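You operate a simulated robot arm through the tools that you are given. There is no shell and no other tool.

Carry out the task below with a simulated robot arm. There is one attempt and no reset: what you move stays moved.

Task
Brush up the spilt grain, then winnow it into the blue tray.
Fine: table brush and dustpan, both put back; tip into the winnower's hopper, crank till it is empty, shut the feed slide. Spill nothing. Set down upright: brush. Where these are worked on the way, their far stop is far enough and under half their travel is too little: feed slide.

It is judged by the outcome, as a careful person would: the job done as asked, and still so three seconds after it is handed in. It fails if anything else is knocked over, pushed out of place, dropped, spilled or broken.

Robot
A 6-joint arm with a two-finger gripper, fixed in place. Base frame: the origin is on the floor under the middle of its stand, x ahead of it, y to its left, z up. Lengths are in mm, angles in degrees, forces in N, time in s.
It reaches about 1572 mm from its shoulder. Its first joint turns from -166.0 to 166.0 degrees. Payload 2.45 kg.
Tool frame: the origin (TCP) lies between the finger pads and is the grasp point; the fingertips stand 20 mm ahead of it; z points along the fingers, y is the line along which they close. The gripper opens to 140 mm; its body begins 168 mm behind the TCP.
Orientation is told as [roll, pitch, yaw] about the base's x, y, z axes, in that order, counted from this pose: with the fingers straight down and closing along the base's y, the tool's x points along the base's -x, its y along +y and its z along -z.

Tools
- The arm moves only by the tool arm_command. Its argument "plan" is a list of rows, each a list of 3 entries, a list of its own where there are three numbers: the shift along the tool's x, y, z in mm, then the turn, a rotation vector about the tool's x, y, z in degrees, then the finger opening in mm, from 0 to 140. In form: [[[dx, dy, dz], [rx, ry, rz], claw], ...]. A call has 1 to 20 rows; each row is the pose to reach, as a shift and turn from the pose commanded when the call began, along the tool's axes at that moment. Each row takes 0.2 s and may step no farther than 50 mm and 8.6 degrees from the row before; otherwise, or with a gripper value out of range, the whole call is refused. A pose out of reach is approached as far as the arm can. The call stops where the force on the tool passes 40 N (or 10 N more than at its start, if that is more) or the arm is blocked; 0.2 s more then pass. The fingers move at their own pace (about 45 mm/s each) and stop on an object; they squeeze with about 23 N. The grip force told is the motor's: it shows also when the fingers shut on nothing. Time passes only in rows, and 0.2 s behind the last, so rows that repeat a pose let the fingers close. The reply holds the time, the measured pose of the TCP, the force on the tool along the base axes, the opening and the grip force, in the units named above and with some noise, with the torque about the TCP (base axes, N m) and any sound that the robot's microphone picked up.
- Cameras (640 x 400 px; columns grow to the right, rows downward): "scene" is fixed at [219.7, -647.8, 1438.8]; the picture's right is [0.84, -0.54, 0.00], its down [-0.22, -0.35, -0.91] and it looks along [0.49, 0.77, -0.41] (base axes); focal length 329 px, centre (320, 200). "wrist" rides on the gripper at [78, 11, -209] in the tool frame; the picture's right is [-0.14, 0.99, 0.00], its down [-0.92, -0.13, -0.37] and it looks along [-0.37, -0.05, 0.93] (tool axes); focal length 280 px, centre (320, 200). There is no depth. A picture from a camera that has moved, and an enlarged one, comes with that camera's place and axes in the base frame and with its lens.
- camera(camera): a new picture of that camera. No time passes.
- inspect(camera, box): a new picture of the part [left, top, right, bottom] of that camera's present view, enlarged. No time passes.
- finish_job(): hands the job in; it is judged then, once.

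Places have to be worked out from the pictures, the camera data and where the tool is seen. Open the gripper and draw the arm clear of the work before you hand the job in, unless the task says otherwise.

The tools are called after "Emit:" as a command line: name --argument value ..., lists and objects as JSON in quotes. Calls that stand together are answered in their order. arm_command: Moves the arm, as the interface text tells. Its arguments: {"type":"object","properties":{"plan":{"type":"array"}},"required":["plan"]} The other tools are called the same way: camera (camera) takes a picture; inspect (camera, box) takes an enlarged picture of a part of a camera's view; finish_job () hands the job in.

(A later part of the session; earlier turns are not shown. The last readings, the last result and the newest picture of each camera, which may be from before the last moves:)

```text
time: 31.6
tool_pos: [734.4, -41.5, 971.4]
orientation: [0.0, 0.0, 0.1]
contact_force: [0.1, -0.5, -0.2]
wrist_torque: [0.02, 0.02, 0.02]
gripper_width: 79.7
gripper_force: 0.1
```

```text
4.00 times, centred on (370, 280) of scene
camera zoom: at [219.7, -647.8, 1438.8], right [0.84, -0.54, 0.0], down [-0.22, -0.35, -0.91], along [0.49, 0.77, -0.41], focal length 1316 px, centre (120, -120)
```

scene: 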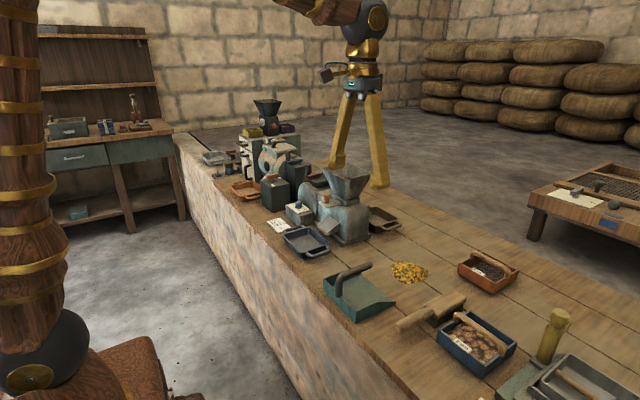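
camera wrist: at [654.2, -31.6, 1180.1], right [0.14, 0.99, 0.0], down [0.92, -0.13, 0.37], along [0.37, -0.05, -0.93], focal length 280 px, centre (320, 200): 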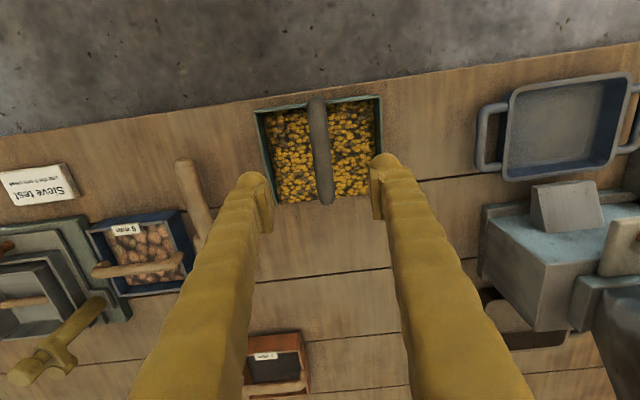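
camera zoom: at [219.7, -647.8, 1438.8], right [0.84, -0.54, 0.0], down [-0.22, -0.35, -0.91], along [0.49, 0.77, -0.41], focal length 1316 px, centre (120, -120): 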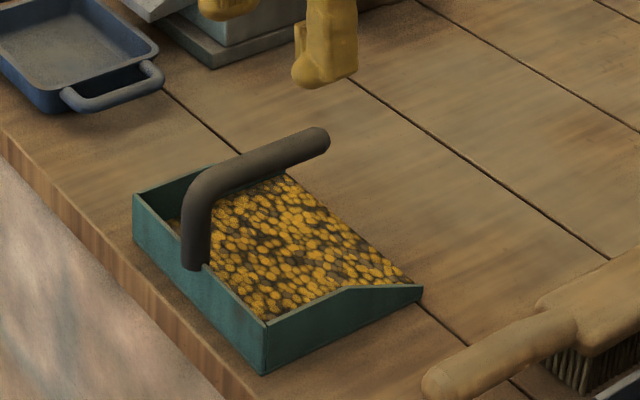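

The dustpan handle runs along X at y≈-39, axis height ≈857. I descend to grip it at x≈740, above the pan's middle.

Emit:
arm_command --plan '[[[-3, 2, 35], [0, 0, 1.5], 70], [[-5.6, 2, 70], [0, 0, 1.5], 64], [[-5.6, 2, 95], [0, 0, 1.5], 60], [[-5.6, 2, 108], [0, 0, 1.5], 60], [[-5.6, 2, 113], [0, 0, 1.5], 60], [[-5.6, 2, 113], [0, 0, 1.5], 60]]'

Emit:
camera --camera "wrist"

Emit:
inspect --camera "scene" --box '[310, 220, 430, 330]'

```text
time: 33.0
tool_pos: [741.1, -39.9, 857.9]
orientation: [0.1, 0.0, -1.4]
contact_force: [-0.4, 0.7, 0.6]
wrist_torque: [0.01, 0.05, 0.0]
gripper_width: 60.0
gripper_force: 0.0
```

```text
taken
camera wrist: at [661.6, -26.9, 1065.4], right [0.16, 0.99, 0.0], down [0.92, -0.15, 0.37], along [0.36, -0.06, -0.93], focal length 280 px, centre (320, 200)
```

wrist: 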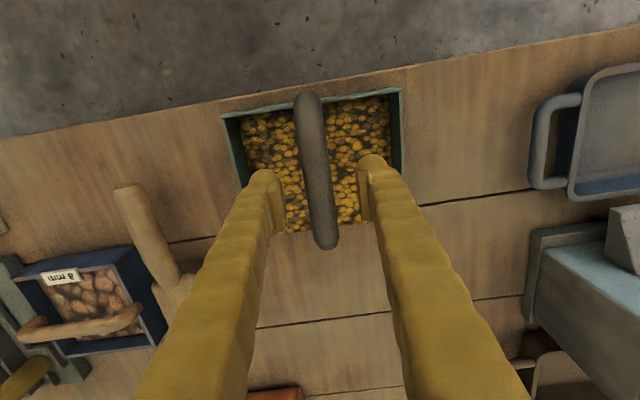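

```text
3.64 times, centred on (370, 275) of scene
camera zoom: at [219.7, -647.8, 1438.8], right [0.84, -0.54, 0.0], down [-0.22, -0.35, -0.91], along [0.49, 0.77, -0.41], focal length 1196 px, centre (138, -73)
```

zoom: 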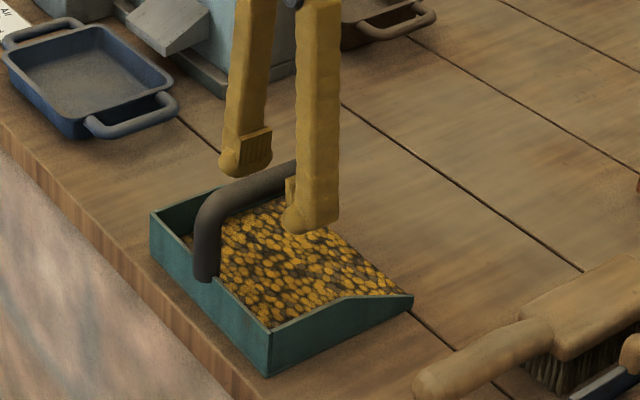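

The handle sits centred between the pads; I close on it.

Emit:
arm_command --plan '[[[0, 0, 0], [0, 0, 0], 40], [[0, 0, 0], [0, 0, 0], 20], [[0, 0, 0], [0, 0, 0], 5], [[0, 0, 0], [0, 0, 0], 0], [[0, 0, 0], [0, 0, 0], 0], [[0, 0, 0], [0, 0, 0], 0]]'

Emit:
inspect --camera "scene" --box '[310, 220, 430, 330]'

```text
time: 34.4
tool_pos: [740.6, -40.4, 856.8]
orientation: [0.0, 0.0, -1.5]
contact_force: [-0.1, 0.8, -0.4]
wrist_torque: [0.01, -0.02, 0.02]
gripper_width: 17.7
gripper_force: 23.0
```

```text
3.64 times, centred on (370, 275) of scene
camera zoom: at [219.7, -647.8, 1438.8], right [0.84, -0.54, 0.0], down [-0.22, -0.35, -0.91], along [0.49, 0.77, -0.41], focal length 1196 px, centre (138, -73)
```

zoom: 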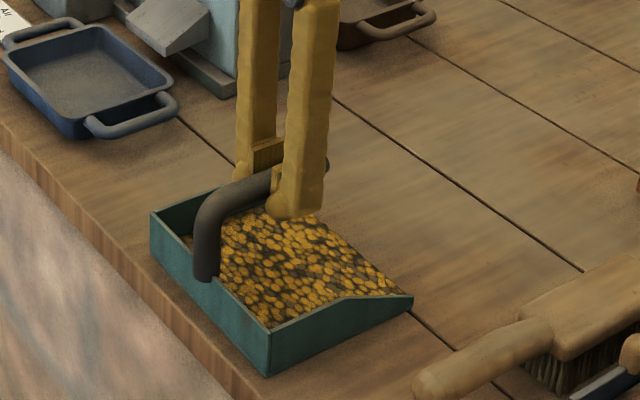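

Gripped at 17.7 mm; the dustpan's put-back pose is TCP (740.6, -40.4, 856.8), yaw -1.5. I lift gently a little and check it stays level.

Emit:
arm_command --plan '[[[0, 0, -3], [0, 0, 0], 0], [[0, 0, -8], [0, 0, 0], 0], [[0, 0, -15], [0, 0, 0], 0], [[0, 0, -25], [0, 0, 0], 0], [[0, 0, -40], [0, 0, 0], 0], [[0, 0, -40], [0, 0, 0], 0]]'

Emit:
inspect --camera "scene" --box '[310, 200, 430, 320]'

```text
time: 35.8
tool_pos: [741.8, -40.7, 899.0]
orientation: [0.0, 0.0, -1.6]
contact_force: [-0.2, 0.4, -2.9]
wrist_torque: [-0.02, -0.07, -0.02]
gripper_width: 17.9
gripper_force: 23.3
```

```text
3.33 times, centred on (370, 260) of scene
camera zoom: at [219.7, -647.8, 1438.8], right [0.84, -0.54, 0.0], down [-0.22, -0.35, -0.91], along [0.49, 0.77, -0.41], focal length 1096 px, centre (153, 0)
```

zoom: 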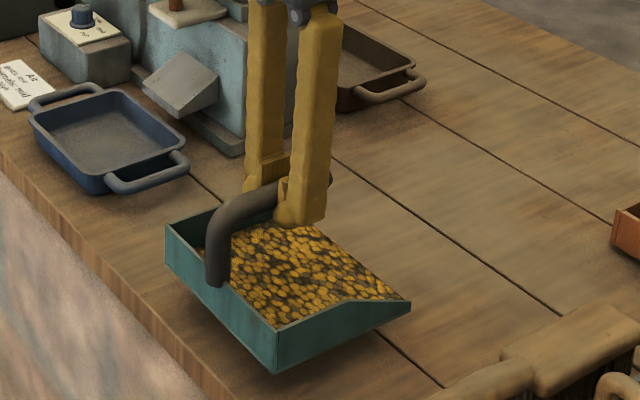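

The pan is light (3 N) and level. I raise it well above the hopper rim and carry it level toward the hopper, turning it 35° so the pan's mouth fits across the hopper's diagonal.

Emit:
arm_command --plan '[[[0, 0, -25], [0, 0, 0], 0], [[0, 0, -55], [0, 0, 0], 0], [[0, 0, -90], [0, 0, 0], 0], [[0, 0, -125], [0, 0, 0], 0], [[0, 0, -160], [0, 0, 0], 0], [[0, 0, -195], [0, 0, 0], 0], [[0, 0, -225], [0, 0, 0], 0], [[-5, 15, -240], [0, 0, -3], 0], [[-17, 42, -240], [0, 0, -8], 0], [[-32, 72, -240], [0, 0, -13], 0], [[-47, 105, -240], [0, 0, -18], 0], [[-62, 138, -240], [0, 0, -22], 0], [[-77, 171, -240], [0, 0, -26], 0], [[-92, 204, -240], [0, 0, -30], 0], [[-107, 235, -240], [0, 0, -33], 0], [[-120, 262, -240], [0, 0, -35], 0], [[-129, 281, -240], [0, 0, -36.5], 0], [[-131.7, 288.3, -240], [0, 0, -36.5], 0], [[-131.7, 288.3, -240], [0, 0, -36.5], 0]]'

Emit:
camera --camera "wrist"

Emit:
camera --camera "scene"

Emit:
inspect --camera "scene" --box '[250, 90, 430, 260]'

```text
time: 39.8
tool_pos: [879.6, 248.1, 1138.0]
orientation: [0.0, 0.0, 35.1]
contact_force: [-0.3, -0.4, -3.8]
wrist_torque: [0.04, -0.04, -0.04]
gripper_width: 17.7
gripper_force: 23.3
```

```text
taken
camera wrist: at [808.2, 210.0, 1345.6], right [-0.46, 0.89, 0.0], down [0.83, 0.42, 0.37], along [0.33, 0.17, -0.93], focal length 280 px, centre (320, 200)
```

wrist: 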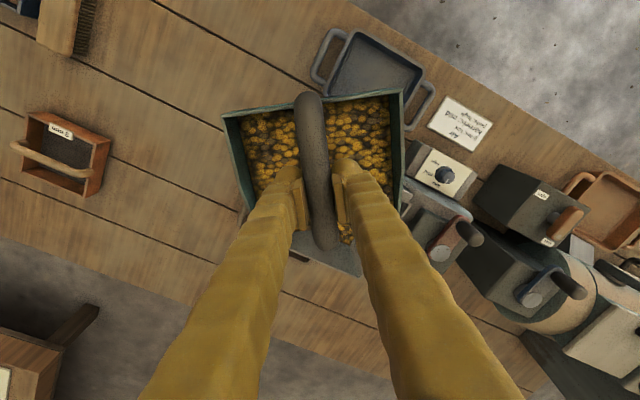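

```text
taken
```

scene: 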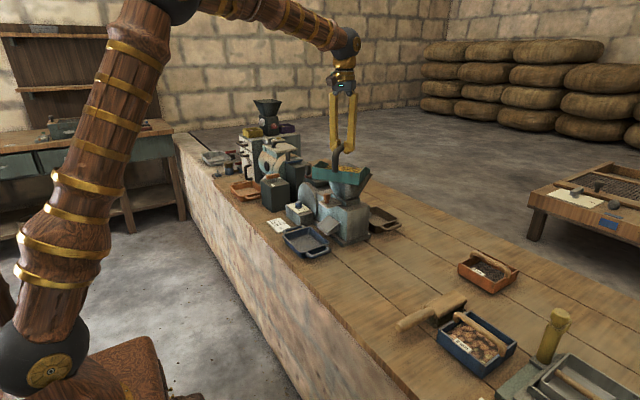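

```text
2.35 times, centred on (340, 175) of scene
camera zoom: at [219.7, -647.8, 1438.8], right [0.84, -0.54, 0.0], down [-0.22, -0.35, -0.91], along [0.49, 0.77, -0.41], focal length 774 px, centre (273, 259)
```

zoom: 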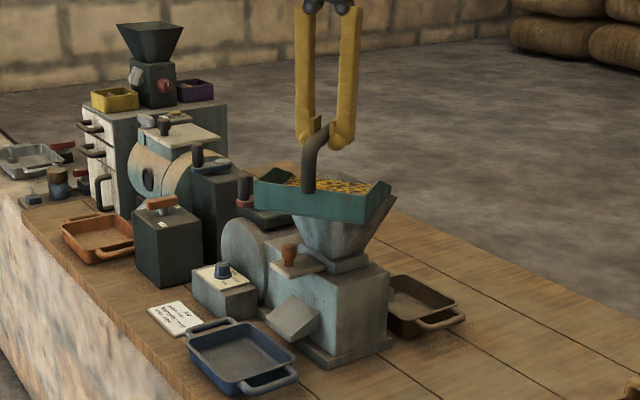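

The pan is level over the hopper. I zoom in from both cameras to check where the lip sits relative to the hopper rim before tilting.

Emit:
inspect --camera "wrist" --box '[210, 80, 430, 290]'

Emit:
inspect --camera "scene" --box '[310, 130, 400, 210]'

```text
1.90 times, centred on (320, 185) of wrist
camera zoom: at [808.2, 210.0, 1345.6], right [-0.46, 0.89, 0.0], down [0.83, 0.42, 0.37], along [0.33, 0.17, -0.93], focal length 534 px, centre (320, 229)
```

zoom: 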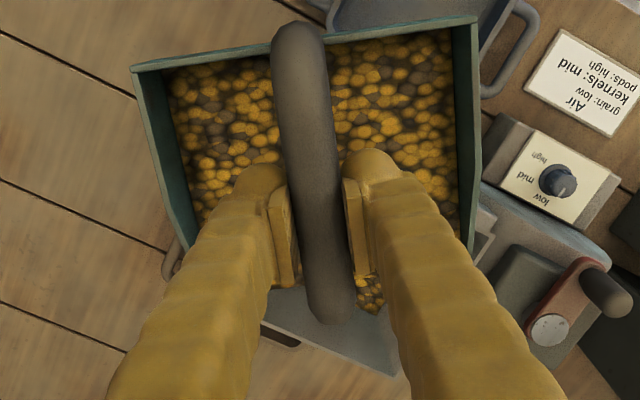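

```text
5.00 times, centred on (355, 170) of scene
camera zoom: at [219.7, -647.8, 1438.8], right [0.84, -0.54, 0.0], down [-0.22, -0.35, -0.91], along [0.49, 0.77, -0.41], focal length 1644 px, centre (145, 350)
```

zoom: 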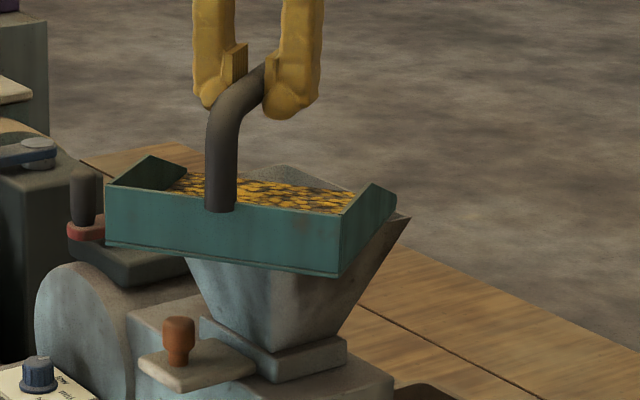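

The pan bottom is at about z 1037, some 13 mm above the hopper rim (~1023), so no lowering is needed. I nudge the lip to the hopper's centre with yaw 25°, and raise it a few mm.

Emit:
arm_command --plan '[[[-2, 4, -3], [0, 0, 3], 0], [[-4, 9, -6], [0, 0, 7], 0], [[-4.6, 12.5, -8], [0, 0, 10.1], 0], [[-4.6, 12.5, -8], [0, 0, 10.1], 0]]'

Emit:
inspect --camera "wrist" --box '[210, 80, 430, 290]'

Emit:
inspect --camera "scene" --box '[310, 130, 400, 210]'

```text
time: 40.8
tool_pos: [876.4, 257.6, 1145.1]
orientation: [0.1, 0.0, 24.8]
contact_force: [0.1, 1.0, -3.8]
wrist_torque: [0.0, -0.03, -0.03]
gripper_width: 17.8
gripper_force: 22.9
```

```text
1.90 times, centred on (320, 185) of wrist
camera zoom: at [799.8, 235.0, 1353.9], right [-0.29, 0.96, 0.0], down [0.89, 0.27, 0.37], along [0.35, 0.11, -0.93], focal length 534 px, centre (320, 229)
```

zoom: 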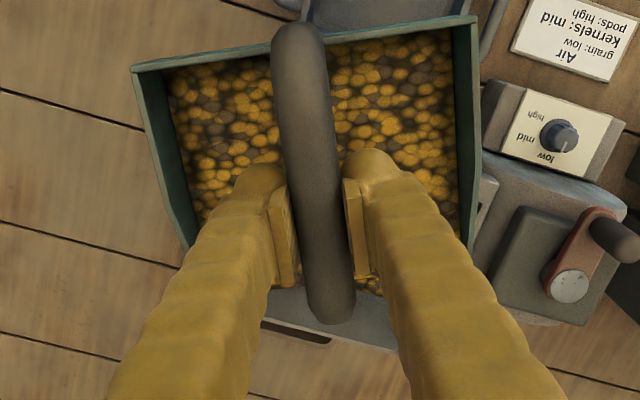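

```text
5.00 times, centred on (355, 170) of scene
camera zoom: at [219.7, -647.8, 1438.8], right [0.84, -0.54, 0.0], down [-0.22, -0.35, -0.91], along [0.49, 0.77, -0.41], focal length 1644 px, centre (145, 350)
```

zoom: 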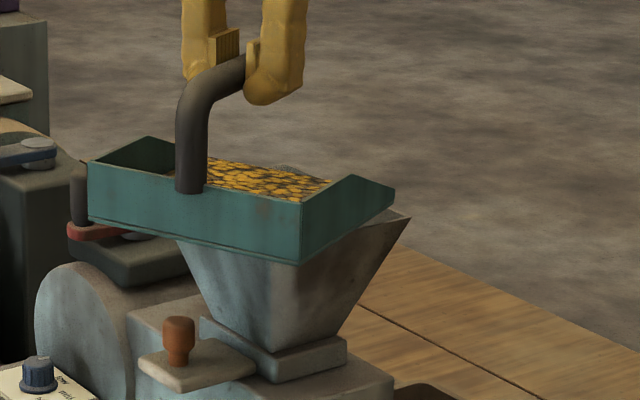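

The lip's near corner is slightly outside the -Y rim edge, so I turn back to about 32° yaw and re-centre the lip at (945, 295).

Emit:
arm_command --plan '[[[0.8, -3, 0], [0, 0, -3.6], 0], [[1.6, -5.9, 0], [0, 0, -7.2], 0], [[1.6, -5.9, 0], [0, 0, -7.2], 0], [[1.6, -5.9, 0], [0, 0, -7.2], 0]]'

Emit:
inspect --camera "scene" --box '[310, 130, 400, 210]'

Emit:
inspect --camera "wrist" --box '[210, 80, 430, 290]'

```text
time: 41.8
tool_pos: [877.9, 252.1, 1145.2]
orientation: [0.0, -0.1, 32.0]
contact_force: [0.6, -0.5, -3.6]
wrist_torque: [0.02, -0.03, -0.01]
gripper_width: 17.7
gripper_force: 22.9
```

```text
5.00 times, centred on (355, 170) of scene
camera zoom: at [219.7, -647.8, 1438.8], right [0.84, -0.54, 0.0], down [-0.22, -0.35, -0.91], along [0.49, 0.77, -0.41], focal length 1644 px, centre (145, 350)
```

zoom: 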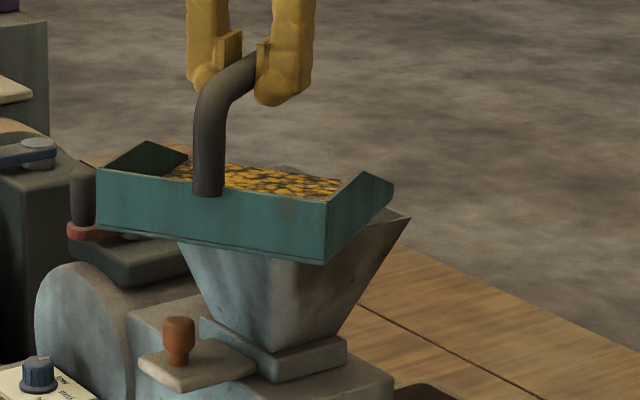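

```text
1.90 times, centred on (320, 185) of wrist
camera zoom: at [804.5, 219.7, 1354.3], right [-0.41, 0.91, 0.0], down [0.85, 0.38, 0.37], along [0.34, 0.15, -0.93], focal length 534 px, centre (320, 229)
```

zoom: 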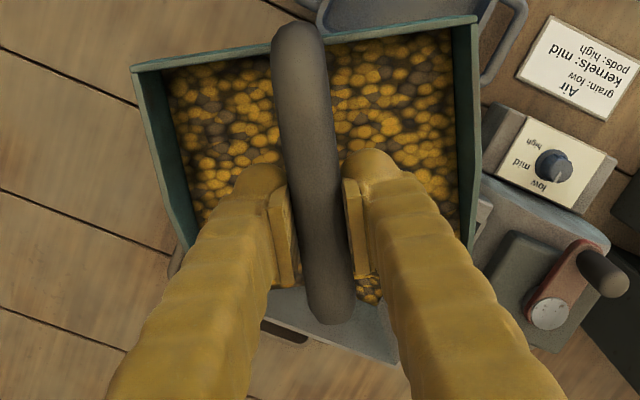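

The lip now sits within the hopper outline (a 4 mm +Y nudge centres it better). I start tipping slowly about the lip to 25° and look.

Emit:
arm_command --plan '[[[-2.1, 3.4, 0], [0, 0, 0], 0], [[-11.2, 3.4, -6.6], [0, 5, 0], 0], [[-20.9, 3.4, -12.4], [0, 10, 0], 0], [[-31, 3.4, -17.3], [0, 15, 0], 0], [[-41.5, 3.4, -21.3], [0, 20, 0], 0], [[-52.3, 3.4, -24.3], [0, 25, 0], 0], [[-52.3, 3.4, -24.3], [0, 25, 0], 0]]'

Emit:
inspect --camera "scene" --box '[310, 120, 410, 220]'

Emit:
camera --camera "wrist"

```text
time: 43.4
tool_pos: [919.4, 283.2, 1169.7]
orientation: [-0.1, 24.7, 32.1]
contact_force: [-0.9, 0.2, -4.3]
wrist_torque: [0.07, -0.14, 0.01]
gripper_width: 18.0
gripper_force: 23.3
```

```text
4.00 times, centred on (360, 170) of scene
camera zoom: at [219.7, -647.8, 1438.8], right [0.84, -0.54, 0.0], down [-0.22, -0.35, -0.91], along [0.49, 0.77, -0.41], focal length 1316 px, centre (160, 320)
```

zoom: 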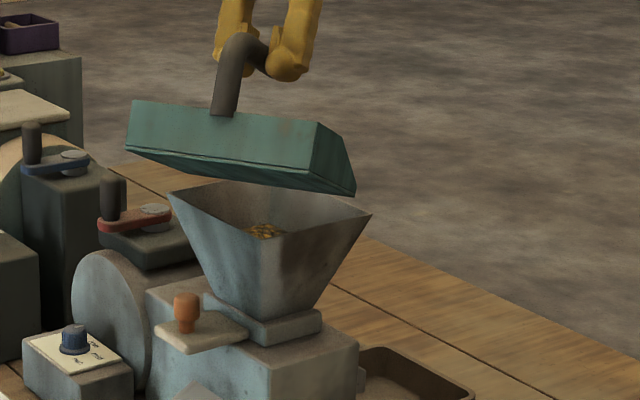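

```text
taken
camera wrist: at [927.0, 301.6, 1392.2], right [-0.42, 0.91, -0.06], down [0.91, 0.42, -0.05], along [-0.02, -0.07, -1.0], focal length 280 px, centre (320, 200)
```

wrist: 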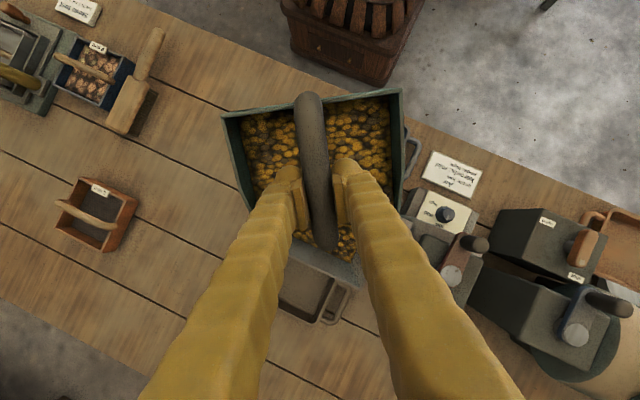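

No grain has moved yet at 25°; the lip is inside the hopper outline. I continue tipping about the lip to 45°.

Emit:
arm_command --plan '[[[-9.1, 0, -6.6], [0, 5, 0], 0], [[-18.8, 0, -12.4], [0, 10, 0], 0], [[-28.9, 0, -17.3], [0, 15, 0], 0], [[-39.4, 0, -21.3], [0, 20, 0], 0], [[-39.4, 0, -21.3], [0, 20, 0], 0]]'

Emit:
inspect --camera "scene" --box '[310, 120, 410, 220]'

Emit:
camera --camera "wrist"

```text
time: 44.1
tool_pos: [870.7, 263.4, 1105.4]
orientation: [-0.5, 35.4, 32.1]
contact_force: [-0.1, -6.3, 0.7]
wrist_torque: [0.11, -0.12, -0.07]
gripper_width: 16.7
gripper_force: 22.8
out of reach, approached as far as the arm can: row 1, 2, 3
stopped in row 3: the force on the tool passed its limit at 78 N (the readings are from after the stop); the commanded pose is now the measured one
```

```text
4.00 times, centred on (360, 170) of scene
camera zoom: at [219.7, -647.8, 1438.8], right [0.84, -0.54, 0.0], down [-0.22, -0.35, -0.91], along [0.49, 0.77, -0.41], focal length 1316 px, centre (160, 320)
```

zoom: 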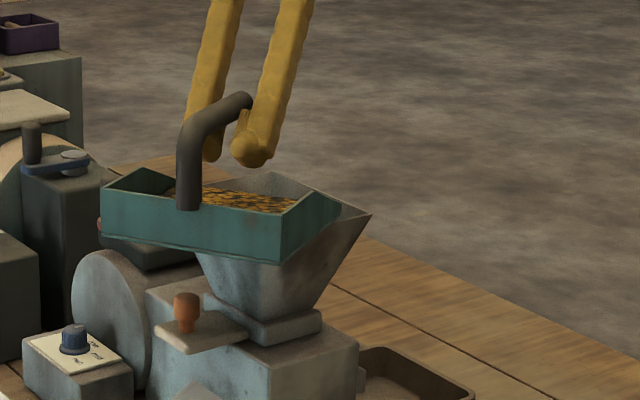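

```text
taken
camera wrist: at [911.9, 304.4, 1320.9], right [-0.43, 0.9, -0.09], down [0.88, 0.4, -0.23], along [-0.17, -0.18, -0.97], focal length 280 px, centre (320, 200)
```

wrist: 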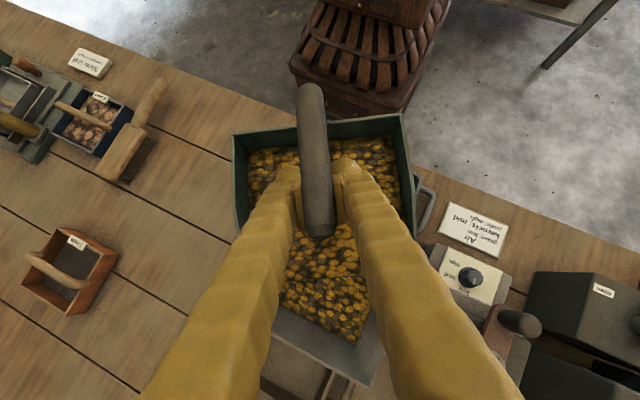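

The outward tilt ran out of the arm's reach and the pan was pressed against the hopper; the pan turned in the grip (it is level while the tool leans 35°), nothing seems spilled. I look closely before lifting off.

Emit:
inspect --camera "scene" --box '[325, 135, 385, 205]'

Emit:
inspect --camera "wrist" --box '[220, 80, 440, 390]'

Emit:
inspect --camera "scene" --box '[260, 160, 420, 270]'

```text
5.71 times, centred on (355, 170) of scene
camera zoom: at [219.7, -647.8, 1438.8], right [0.84, -0.54, 0.0], down [-0.22, -0.35, -0.91], along [0.49, 0.77, -0.41], focal length 1879 px, centre (120, 371)
```

zoom: 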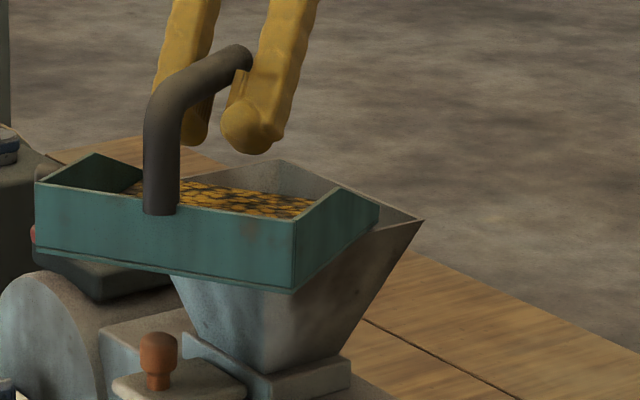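

```text
1.29 times, centred on (330, 235) of wrist
camera zoom: at [911.9, 304.4, 1320.9], right [-0.43, 0.9, -0.09], down [0.88, 0.4, -0.23], along [-0.17, -0.18, -0.97], focal length 362 px, centre (307, 155)
```

zoom: 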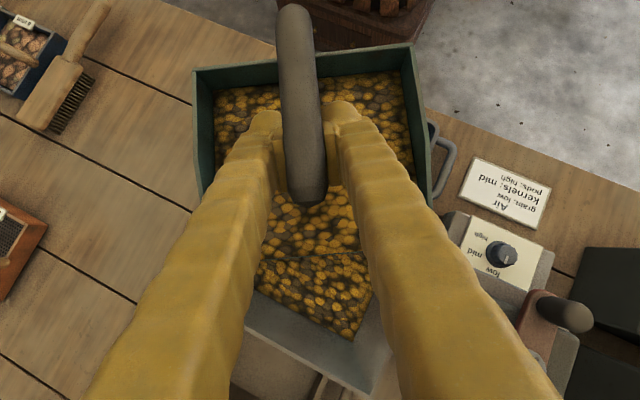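

```text
3.64 times, centred on (340, 215) of scene
camera zoom: at [219.7, -647.8, 1438.8], right [0.84, -0.54, 0.0], down [-0.22, -0.35, -0.91], along [0.49, 0.77, -0.41], focal length 1196 px, centre (247, 146)
```

zoom: 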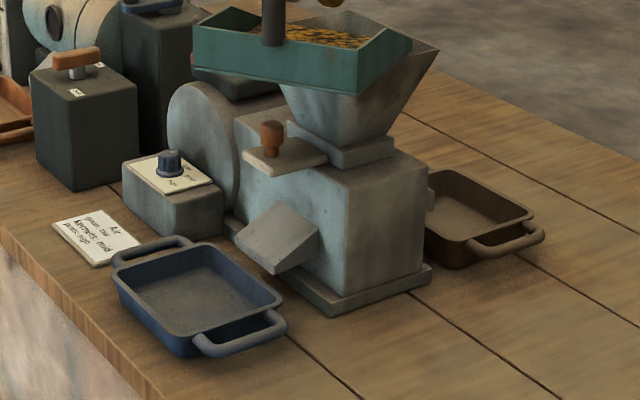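

The pan is level, resting partly on the hopper rim with all its grain, still gripped nearer the handle's end; hopper, trays and slide look unmoved. I lift straight up slowly, keeping the tool's lean.

Emit:
arm_command --plan '[[[2.9, 0, -4.1], [0, 0, 0], 0], [[5.8, 0, -8.2], [0, 0, 0], 0], [[8.7, 0, -12.2], [0, 0, 0], 0], [[11.6, 0, -16.3], [0, 0, 0], 0], [[17.4, 0, -24.5], [0, 0, 0], 0], [[23.2, 0, -32.6], [0, 0, 0], 0], [[23.2, 0, -32.6], [0, 0, 0], 0]]'

Emit:
inspect --camera "scene" --box '[310, 110, 410, 220]'

Emit:
camera --camera "wrist"

```text
time: 45.7
tool_pos: [856.1, 255.5, 1129.5]
orientation: [-0.7, 34.7, 32.0]
contact_force: [-0.6, 0.1, -4.0]
wrist_torque: [0.04, -0.08, -0.02]
gripper_width: 16.8
gripper_force: 23.3
out of reach, approached as far as the arm can: row 2, 3, 4, 5, 6, 7
```

```text
3.64 times, centred on (360, 165) of scene
camera zoom: at [219.7, -647.8, 1438.8], right [0.84, -0.54, 0.0], down [-0.22, -0.35, -0.91], along [0.49, 0.77, -0.41], focal length 1196 px, centre (174, 327)
```

zoom: 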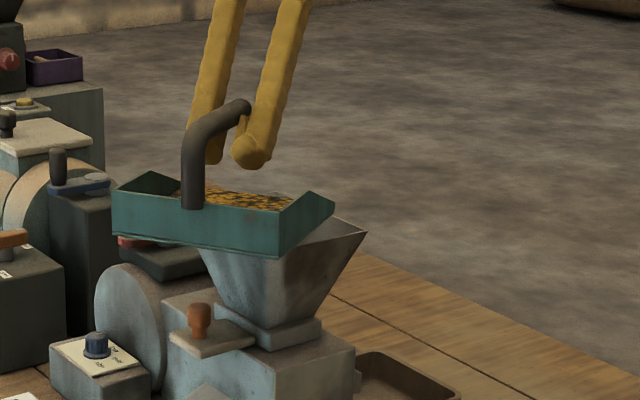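

```text
taken
camera wrist: at [895.0, 296.4, 1344.9], right [-0.43, 0.9, -0.09], down [0.89, 0.41, -0.22], along [-0.16, -0.17, -0.97], focal length 280 px, centre (320, 200)
```

wrist: 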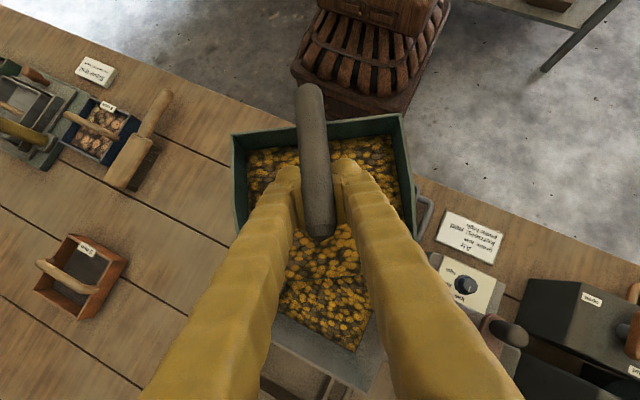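

The pan is free of the hopper, level and still full; the outward lean is what exceeds the reach. I'll take the pan back over its original place keeping this lean (so it stays level), then set it down and regrasp to pour with the mouth facing the robot instead.

Emit:
arm_command --plan '[[[21.4, -13.3, 14.8], [0, 0, 0], 0], [[47.1, -35.0, 32.6], [-1.7, 0, 2.4], 0], [[72.8, -56.7, 50.4], [-4.6, 0, 6.5], 0], [[95.7, -78.4, 72.3], [-8.1, 0, 11.4], 0], [[112.8, -100.2, 102.4], [-11.6, 0, 16.3], 0], [[124.3, -121.9, 140.7], [-15.1, 0, 21.2], 0], [[127.3, -142, 179.3], [-17.9, 0, 25.3], 0], [[126.1, -163.2, 220.9], [-19.4, 0, 27.3], 0], [[119.9, -178.7, 259.3], [-19.4, 0, 27.3], 0], [[111.2, -188.8, 289.7], [-19.4, 0, 27.3], 0], [[99.1, -193.3, 312.2], [-19.4, 0, 27.3], 0], [[99.1, -193.3, 312.2], [-19.4, 0, 27.3], 0], [[99.1, -193.3, 312.2], [-19.4, 0, 27.3], 0]]'

Emit:
camera --camera "wrist"

Emit:
inspect --camera "scene" --box '[300, 170, 440, 320]'

Emit:
camera --camera "scene"

```text
time: 48.5
tool_pos: [737.5, -46.6, 933.6]
orientation: [-0.4, 35.2, -1.5]
contact_force: [-1.3, -0.4, -3.4]
wrist_torque: [-0.01, -0.14, 0.0]
gripper_width: 16.7
gripper_force: 23.0
```

```text
taken
camera wrist: at [794.7, -36.2, 1149.2], right [0.13, 0.99, -0.08], down [0.96, -0.15, -0.23], along [-0.24, -0.05, -0.97], focal length 280 px, centre (320, 200)
```

wrist: 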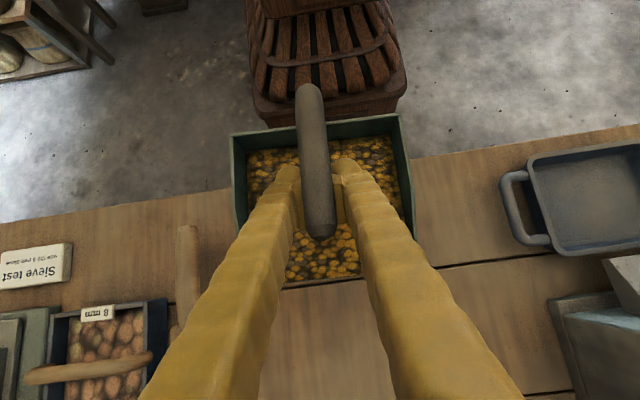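

```text
2.67 times, centred on (370, 245) of scene
camera zoom: at [219.7, -647.8, 1438.8], right [0.84, -0.54, 0.0], down [-0.22, -0.35, -0.91], along [0.49, 0.77, -0.41], focal length 877 px, centre (187, 80)
```

zoom: 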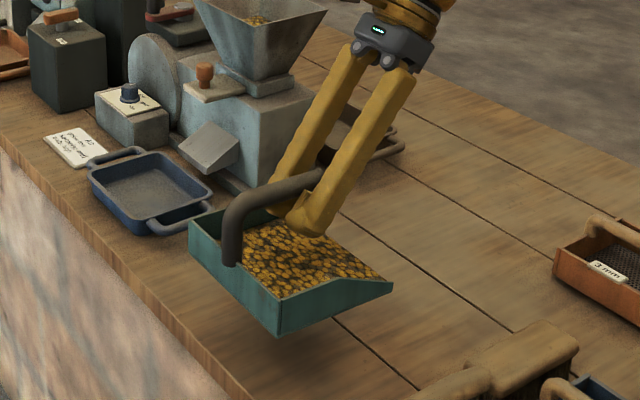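

```text
taken
```

scene: 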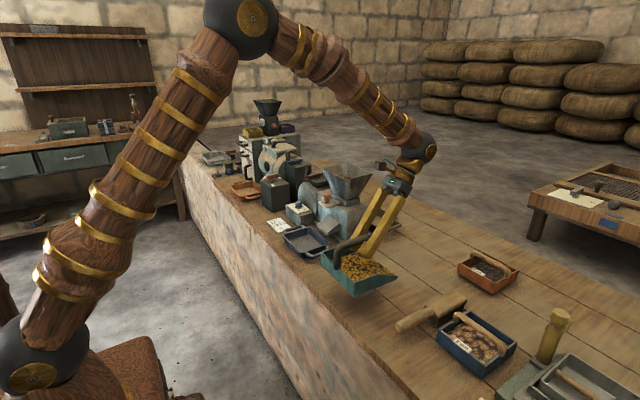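

The pan is level with bottom at z≈860, about 12 mm short in X and 6 mm in Y of its original place. I shift accordingly and lower it to just above the table.

Emit:
arm_command --plan '[[[-9.7, 6.3, -6.8], [0, 0, 0], 0], [[-27, 6.3, 17.7], [0, 0, 0], 0], [[-44.3, 6.3, 42.2], [0, 0, 0], 0], [[-58.7, 6.3, 62.6], [0, 0, 0], 0], [[-63.3, 6.3, 69.2], [0, 0, 0], 0], [[-65.6, 6.3, 72.4], [0, 0, 0], 0], [[-65.6, 6.3, 72.4], [0, 0, 0], 0]]'

Emit:
inspect --camera "scene" --box '[310, 220, 430, 330]'

Emit:
camera --camera "wrist"

```text
time: 50.1
tool_pos: [750.3, -42.6, 836.9]
orientation: [-0.4, 35.1, -1.6]
contact_force: [0.5, 0.7, -3.8]
wrist_torque: [-0.02, -0.13, 0.0]
gripper_width: 16.6
gripper_force: 22.7
```

```text
3.64 times, centred on (370, 275) of scene
camera zoom: at [219.7, -647.8, 1438.8], right [0.84, -0.54, 0.0], down [-0.22, -0.35, -0.91], along [0.49, 0.77, -0.41], focal length 1196 px, centre (138, -73)
```

zoom: 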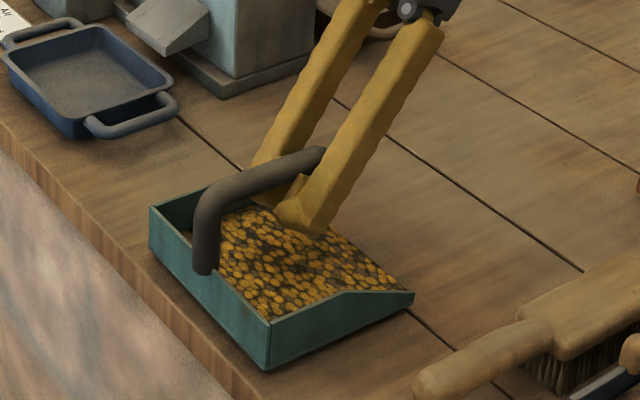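

```text
taken
camera wrist: at [806.4, -31.4, 1052.7], right [0.13, 0.99, -0.08], down [0.96, -0.15, -0.23], along [-0.24, -0.05, -0.97], focal length 280 px, centre (320, 200)
```

wrist: 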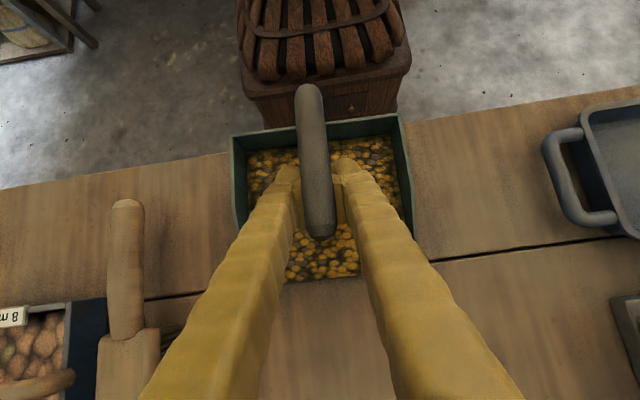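

The picture nearly coincides with the pan's original resting view, about 6 mm above the table. I lower the last millimetres gently.

Emit:
arm_command --plan '[[[-1.2, 0, 1.6], [0, 0, 0], 0], [[-2.3, 0, 3.3], [0, 0, 0], 0], [[-3.2, 0, 4.5], [0, 0, 0], 0], [[-3.2, 0, 4.5], [0, 0, 0], 0]]'

Emit:
inspect --camera "scene" --box '[310, 220, 430, 330]'

```text
time: 51.1
tool_pos: [751.5, -41.5, 831.9]
orientation: [-0.4, 35.2, -1.5]
contact_force: [0.0, 0.4, -3.6]
wrist_torque: [-0.03, -0.11, 0.02]
gripper_width: 16.5
gripper_force: 22.9
```

```text
3.64 times, centred on (370, 275) of scene
camera zoom: at [219.7, -647.8, 1438.8], right [0.84, -0.54, 0.0], down [-0.22, -0.35, -0.91], along [0.49, 0.77, -0.41], focal length 1196 px, centre (138, -73)
```

zoom: 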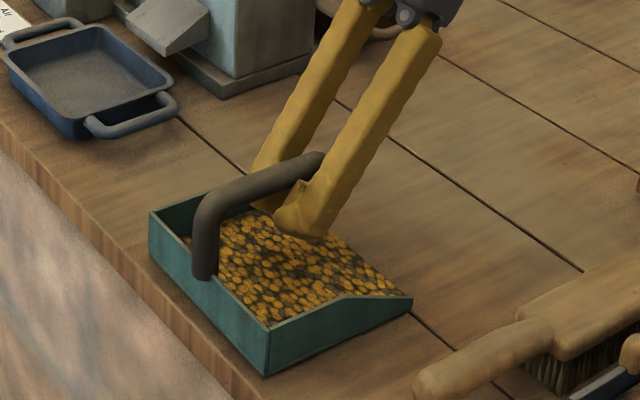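

Emit:
arm_command --plan '[[[-0.6, 0, 0.8], [0, 0, 0], 0], [[-1.2, 0, 1.6], [0, 0, 0], 0], [[-1.7, 0, 2.5], [0, 0, 0], 0], [[-1.7, 0, 2.5], [0, 0, 0], 0]]'

Emit:
inspect --camera "scene" --box '[310, 220, 430, 330]'

```text
time: 52.1
tool_pos: [750.6, -41.4, 828.7]
orientation: [-0.3, 35.2, -1.5]
contact_force: [-8.9, 1.3, 19.8]
wrist_torque: [-0.04, -0.71, 0.0]
gripper_width: 16.5
gripper_force: 22.8
```

```text
3.64 times, centred on (370, 275) of scene
camera zoom: at [219.7, -647.8, 1438.8], right [0.84, -0.54, 0.0], down [-0.22, -0.35, -0.91], along [0.49, 0.77, -0.41], focal length 1196 px, centre (138, -73)
```

zoom: 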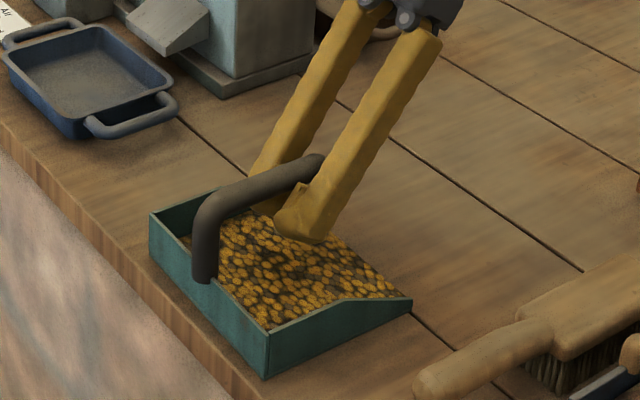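

The pan is firmly down on the table. I relax the push by ~1 mm, open, and back off along the fingers' direction.

Emit:
arm_command --plan '[[[0.7, 0, -1.1], [0, 0, 0], 0], [[0.7, 0, -1.1], [0, 0, 0], 30], [[0.7, 0, -1.1], [0, 0, 0], 50], [[0.7, 0, -1.1], [0, 0, 0], 60], [[0.7, 0, -1.1], [0, 0, 0], 60], [[0, 0, -30], [0, 0, 0], 60], [[0, 0, -70], [0, 0, 0], 60], [[0, 0, -110], [0, 0, 0], 60], [[0, 0, -140], [0, 0, 0], 60], [[0, 0, -140], [0, 0, 0], 60]]'

Emit:
inspect --camera "scene" --box '[310, 220, 430, 330]'

Emit:
camera --camera "wrist"

```text
time: 54.3
tool_pos: [831.6, -40.1, 943.3]
orientation: [-0.4, 35.2, -1.4]
contact_force: [0.1, -0.5, -0.6]
wrist_torque: [-0.04, 0.01, 0.01]
gripper_width: 60.1
gripper_force: 0.1
```

```text
3.64 times, centred on (370, 275) of scene
camera zoom: at [219.7, -647.8, 1438.8], right [0.84, -0.54, 0.0], down [-0.22, -0.35, -0.91], along [0.49, 0.77, -0.41], focal length 1196 px, centre (138, -73)
```

zoom: 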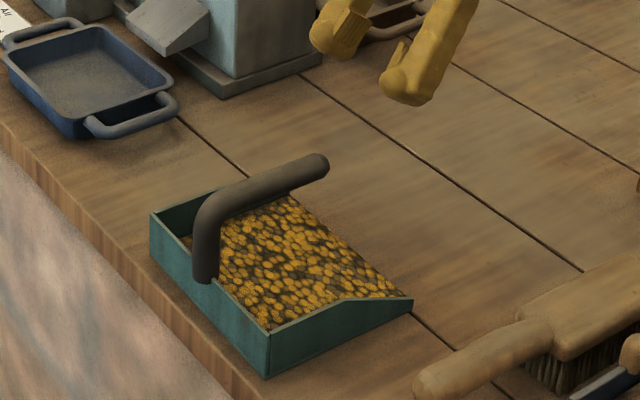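

```text
taken
camera wrist: at [886.3, -31.3, 1157.9], right [0.13, 0.99, -0.08], down [0.96, -0.15, -0.23], along [-0.24, -0.05, -0.97], focal length 280 px, centre (320, 200)
```

wrist: 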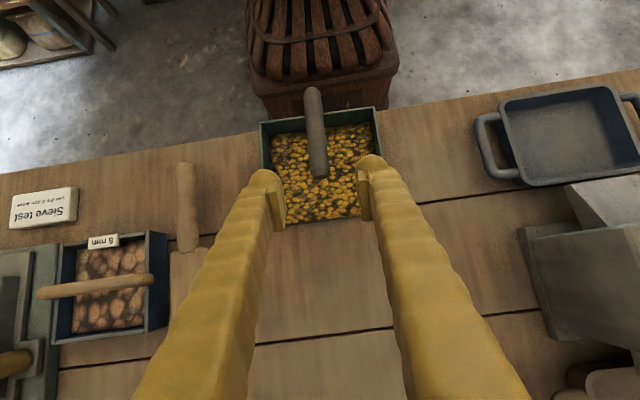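

The pan is back in its original spot with its grain. I bring the tool upright above the handle for a fresh grasp.

Emit:
arm_command --plan '[[[17.7, -0.5, 8.4], [0, -7, 0], 60], [[35.4, -1, 16.8], [0, -14, 0], 60], [[53.1, -1.5, 25.2], [0, -21, 0], 60], [[70.8, -2, 33.6], [0, -28, 0], 60], [[88.5, -2.5, 42], [0, -35.2, 0], 60], [[88.5, -2.5, 42], [0, -35.2, 0], 60], [[88.5, -2.5, 42], [0, -35.2, 0], 60]]'

Emit:
camera --camera "wrist"

```text
time: 55.9
tool_pos: [735.8, -42.2, 959.2]
orientation: [-0.3, 0.0, -1.2]
contact_force: [-0.4, 0.4, -0.2]
wrist_torque: [0.01, -0.01, -0.03]
gripper_width: 59.9
gripper_force: 0.0
```

```text
taken
camera wrist: at [655.5, -28.7, 1168.5], right [0.16, 0.99, -0.01], down [0.92, -0.15, 0.37], along [0.36, -0.06, -0.93], focal length 280 px, centre (320, 200)
```

wrist: 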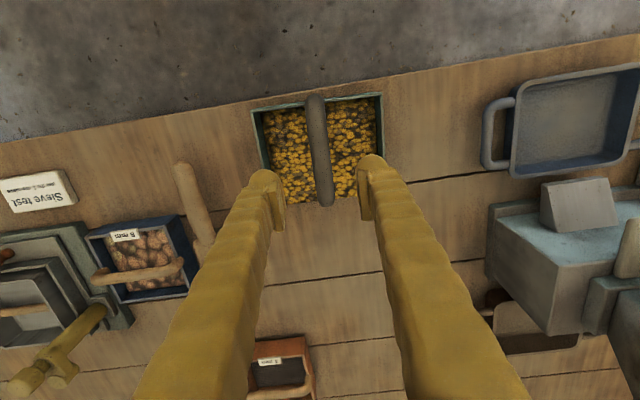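

Aligned with the handle. I descend to z≈856 and close on it.

Emit:
arm_command --plan '[[[0, 1, 35], [-0.3, 0, 0], 60], [[0, 1, 70], [-0.3, 0, 0], 60], [[0, 1, 92], [-0.3, 0, 0], 60], [[0, 1, 100], [-0.3, 0, 0], 60], [[0, 1, 103], [-0.3, 0, 0], 60], [[0, 1, 103], [-0.3, 0, 0], 40], [[0, 1, 103], [-0.3, 0, 0], 20], [[0, 1, 103], [-0.3, 0, 0], 0], [[0, 1, 103], [-0.3, 0, 0], 0], [[0, 1, 103], [-0.3, 0, 0], 0]]'

Emit:
inspect --camera "scene" --box '[310, 220, 430, 330]'

```text
time: 58.1
tool_pos: [735.0, -42.0, 856.7]
orientation: [0.0, 0.0, -1.2]
contact_force: [-0.2, 0.2, -0.2]
wrist_torque: [0.03, 0.01, -0.06]
gripper_width: 17.9
gripper_force: 22.8
```

```text
3.64 times, centred on (370, 275) of scene
camera zoom: at [219.7, -647.8, 1438.8], right [0.84, -0.54, 0.0], down [-0.22, -0.35, -0.91], along [0.49, 0.77, -0.41], focal length 1196 px, centre (138, -73)
```

zoom: 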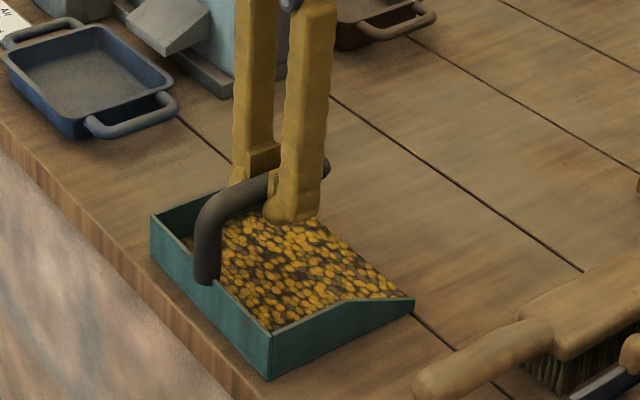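

Regrasped at mid-handle (TCP 735, -42, 857). I raise the level pan to z≈1149 and begin turning it counter-clockwise so the mouth will end up facing the robot, moving toward the hopper.

Emit:
arm_command --plan '[[[0, 0, -12], [0, 0, 0], 0], [[0, 0, -40], [0, 0, 0], 0], [[0, 0, -75], [0, 0, 0], 0], [[0, 0, -115], [0, 0, 0], 0], [[0, 0, -155], [0, 0, 0], 0], [[0, 0, -195], [0, 0, 0], 0], [[0, 0, -235], [0, 0, 0], 0], [[0, 0, -270], [0, 0, 0], 0], [[0, 0, -292], [0, 0, 0], 0], [[-14.7, 15.3, -292], [0, 0, -8], 0], [[-29.4, 30.6, -292], [0, 0, -16], 0], [[-44, 45.9, -292], [0, 0, -24], 0], [[-58.7, 61.2, -292], [0, 0, -32], 0], [[-73.4, 76.5, -292], [0, 0, -40], 0], [[-88.1, 91.8, -292], [0, 0, -48], 0], [[-102.8, 107.1, -292], [0, 0, -56], 0], [[-117.4, 122.4, -292], [0, 0, -64], 0], [[-132.1, 137.7, -292], [0, 0, -72], 0], [[-146.8, 153, -292], [0, 0, -80], 0], [[-146.8, 153, -292], [0, 0, -80], 0]]'

Emit:
camera --camera "scene"

Emit:
camera --camera "wrist"

```text
time: 62.3
tool_pos: [886.3, 107.9, 1149.4]
orientation: [0.0, 0.0, 78.8]
contact_force: [0.2, 0.1, -3.3]
wrist_torque: [0.04, 0.02, -0.02]
gripper_width: 17.9
gripper_force: 22.6
```

```text
taken
```

scene: 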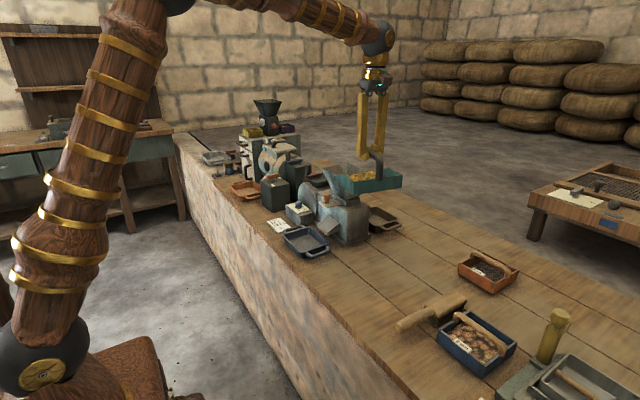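

```text
taken
camera wrist: at [858.6, 32.7, 1357.8], right [-0.94, 0.33, 0.0], down [0.3, 0.88, 0.37], along [0.12, 0.35, -0.93], focal length 280 px, centre (320, 200)
```

wrist: 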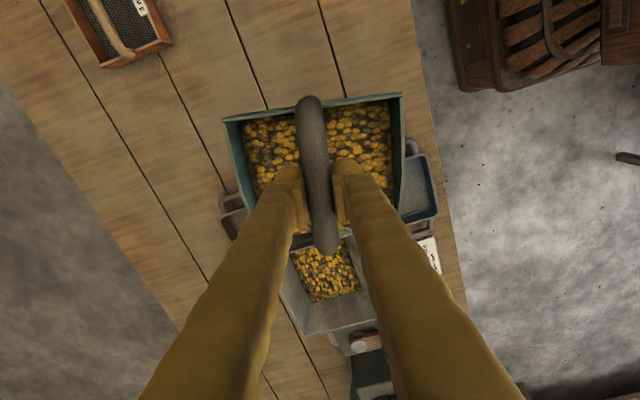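

Pan is level and passing beside the hopper. I continue to yaw 145° with TCP at about (1019, 244), so the lip lies over the hopper centre, mouth toward the robot.

Emit:
arm_command --plan '[[[-17.7, -11.5, 0], [0, 0, -7.36], 0], [[-35.4, -23, 0], [0, 0, -14.7], 0], [[-53.1, -34.6, 0], [0, 0, -22.1], 0], [[-70.8, -46.1, 0], [0, 0, -29.4], 0], [[-88.5, -57.6, 0], [0, 0, -36.8], 0], [[-106.2, -69.1, 0], [0, 0, -44.1], 0], [[-123.9, -80.7, 0], [0, 0, -51.5], 0], [[-141.6, -92.2, 0], [0, 0, -58.8], 0], [[-159.3, -103.7, 0], [0, 0, -66.2], 0], [[-159.3, -103.7, 0], [0, 0, -66.2], 0], [[-159.3, -103.7, 0], [0, 0, -66.2], 0]]'

Emit:
inspect --camera "scene" --box '[310, 110, 430, 220]'

Emit:
camera --camera "wrist"

```text
time: 64.7
tool_pos: [1016.7, 244.2, 1148.1]
orientation: [0.0, 0.0, 144.9]
contact_force: [-0.7, 0.2, -3.3]
wrist_torque: [0.04, 0.07, 0.01]
gripper_width: 17.8
gripper_force: 22.5
```

```text
3.64 times, centred on (370, 165) of scene
camera zoom: at [219.7, -647.8, 1438.8], right [0.84, -0.54, 0.0], down [-0.22, -0.35, -0.91], along [0.49, 0.77, -0.41], focal length 1196 px, centre (138, 327)
```

zoom: 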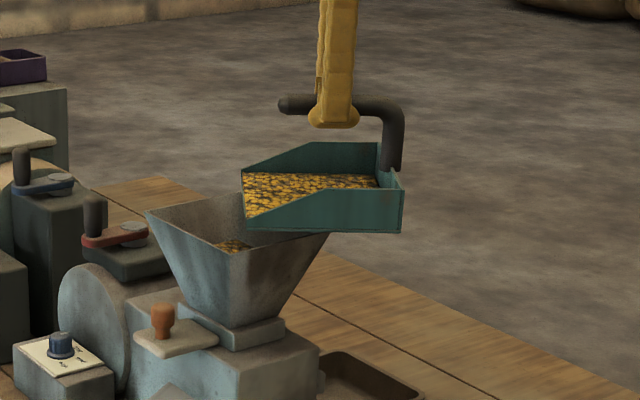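

```text
taken
camera wrist: at [1073.6, 189.7, 1357.3], right [-0.68, -0.73, 0.0], down [-0.68, 0.63, 0.37], along [-0.27, 0.25, -0.93], focal length 280 px, centre (320, 200)
```

wrist: 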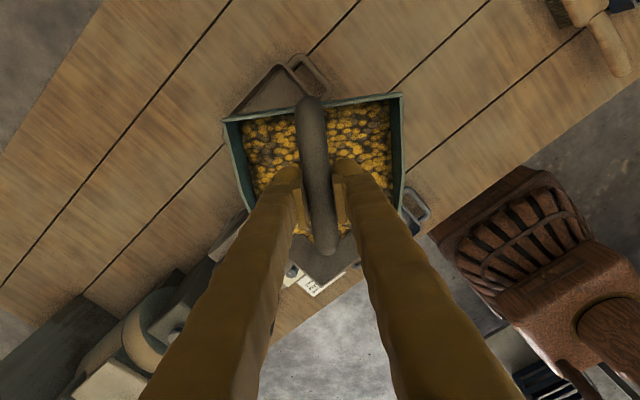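

The lip is over the hopper with good margins, mouth facing the robot. I shift 6 mm back and tip slowly to 20° about the lip, checking the arm follows.

Emit:
arm_command --plan '[[[6, 0, 0], [0, 0, 0], 0], [[-3.4, 0, -7.2], [0, 5, 0], 0], [[-13.4, 0, -13.5], [0, 10, 0], 0], [[-23.9, 0, -19], [0, 15, 0], 0], [[-34.8, 0, -23.5], [0, 20, 0], 0], [[-34.8, 0, -23.5], [0, 20, 0], 0]]'

Emit:
inspect --camera "scene" --box '[310, 110, 430, 220]'

```text
time: 66.1
tool_pos: [989.5, 263.9, 1172.9]
orientation: [0.0, 20.1, 145.0]
contact_force: [0.4, -0.5, -3.0]
wrist_torque: [0.07, 0.09, -0.02]
gripper_width: 17.4
gripper_force: 22.6
```

```text
3.64 times, centred on (370, 165) of scene
camera zoom: at [219.7, -647.8, 1438.8], right [0.84, -0.54, 0.0], down [-0.22, -0.35, -0.91], along [0.49, 0.77, -0.41], focal length 1196 px, centre (138, 327)
```

zoom: 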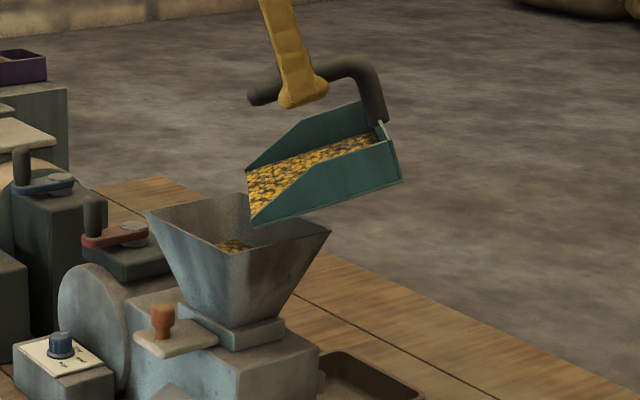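

The arm follows well and the lip stays in place over the hopper. I continue to 40°.

Emit:
arm_command --plan '[[[-9.4, 0, -7.2], [0, 5, 0], 0], [[-19.4, 0, -13.5], [0, 10, 0], 0], [[-29.9, 0, -19], [0, 15, 0], 0], [[-40.8, 0, -23.5], [0, 20, 0], 0], [[-40.8, 0, -23.5], [0, 20, 0], 0]]'

Emit:
inspect --camera "scene" --box '[310, 110, 430, 220]'

Emit:
camera --camera "wrist"

```text
time: 67.3
tool_pos: [951.4, 289.8, 1180.0]
orientation: [0.0, 40.1, 145.0]
contact_force: [0.9, 0.0, -3.1]
wrist_torque: [0.12, 0.18, 0.01]
gripper_width: 17.6
gripper_force: 23.0
```

```text
3.64 times, centred on (370, 165) of scene
camera zoom: at [219.7, -647.8, 1438.8], right [0.84, -0.54, 0.0], down [-0.22, -0.35, -0.91], along [0.49, 0.77, -0.41], focal length 1196 px, centre (138, 327)
```

zoom: 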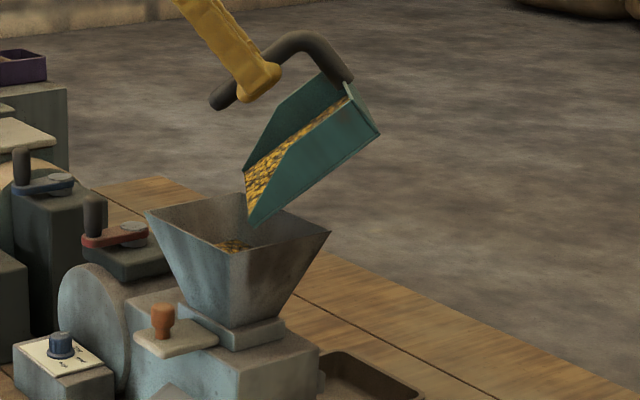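

```text
taken
camera wrist: at [883.0, 323.4, 1390.0], right [-0.65, -0.75, -0.09], down [-0.7, 0.65, -0.31], along [0.29, -0.14, -0.95], focal length 280 px, centre (320, 200)
```

wrist: 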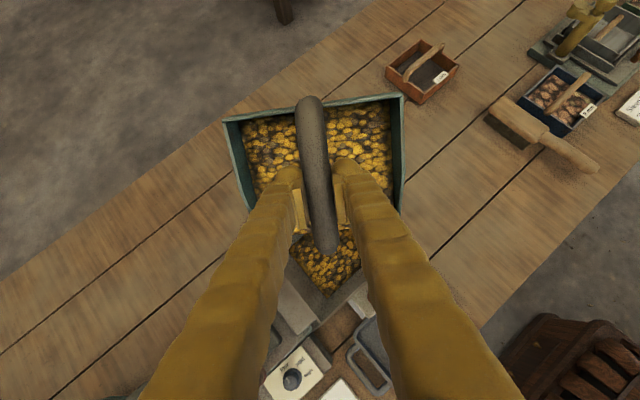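

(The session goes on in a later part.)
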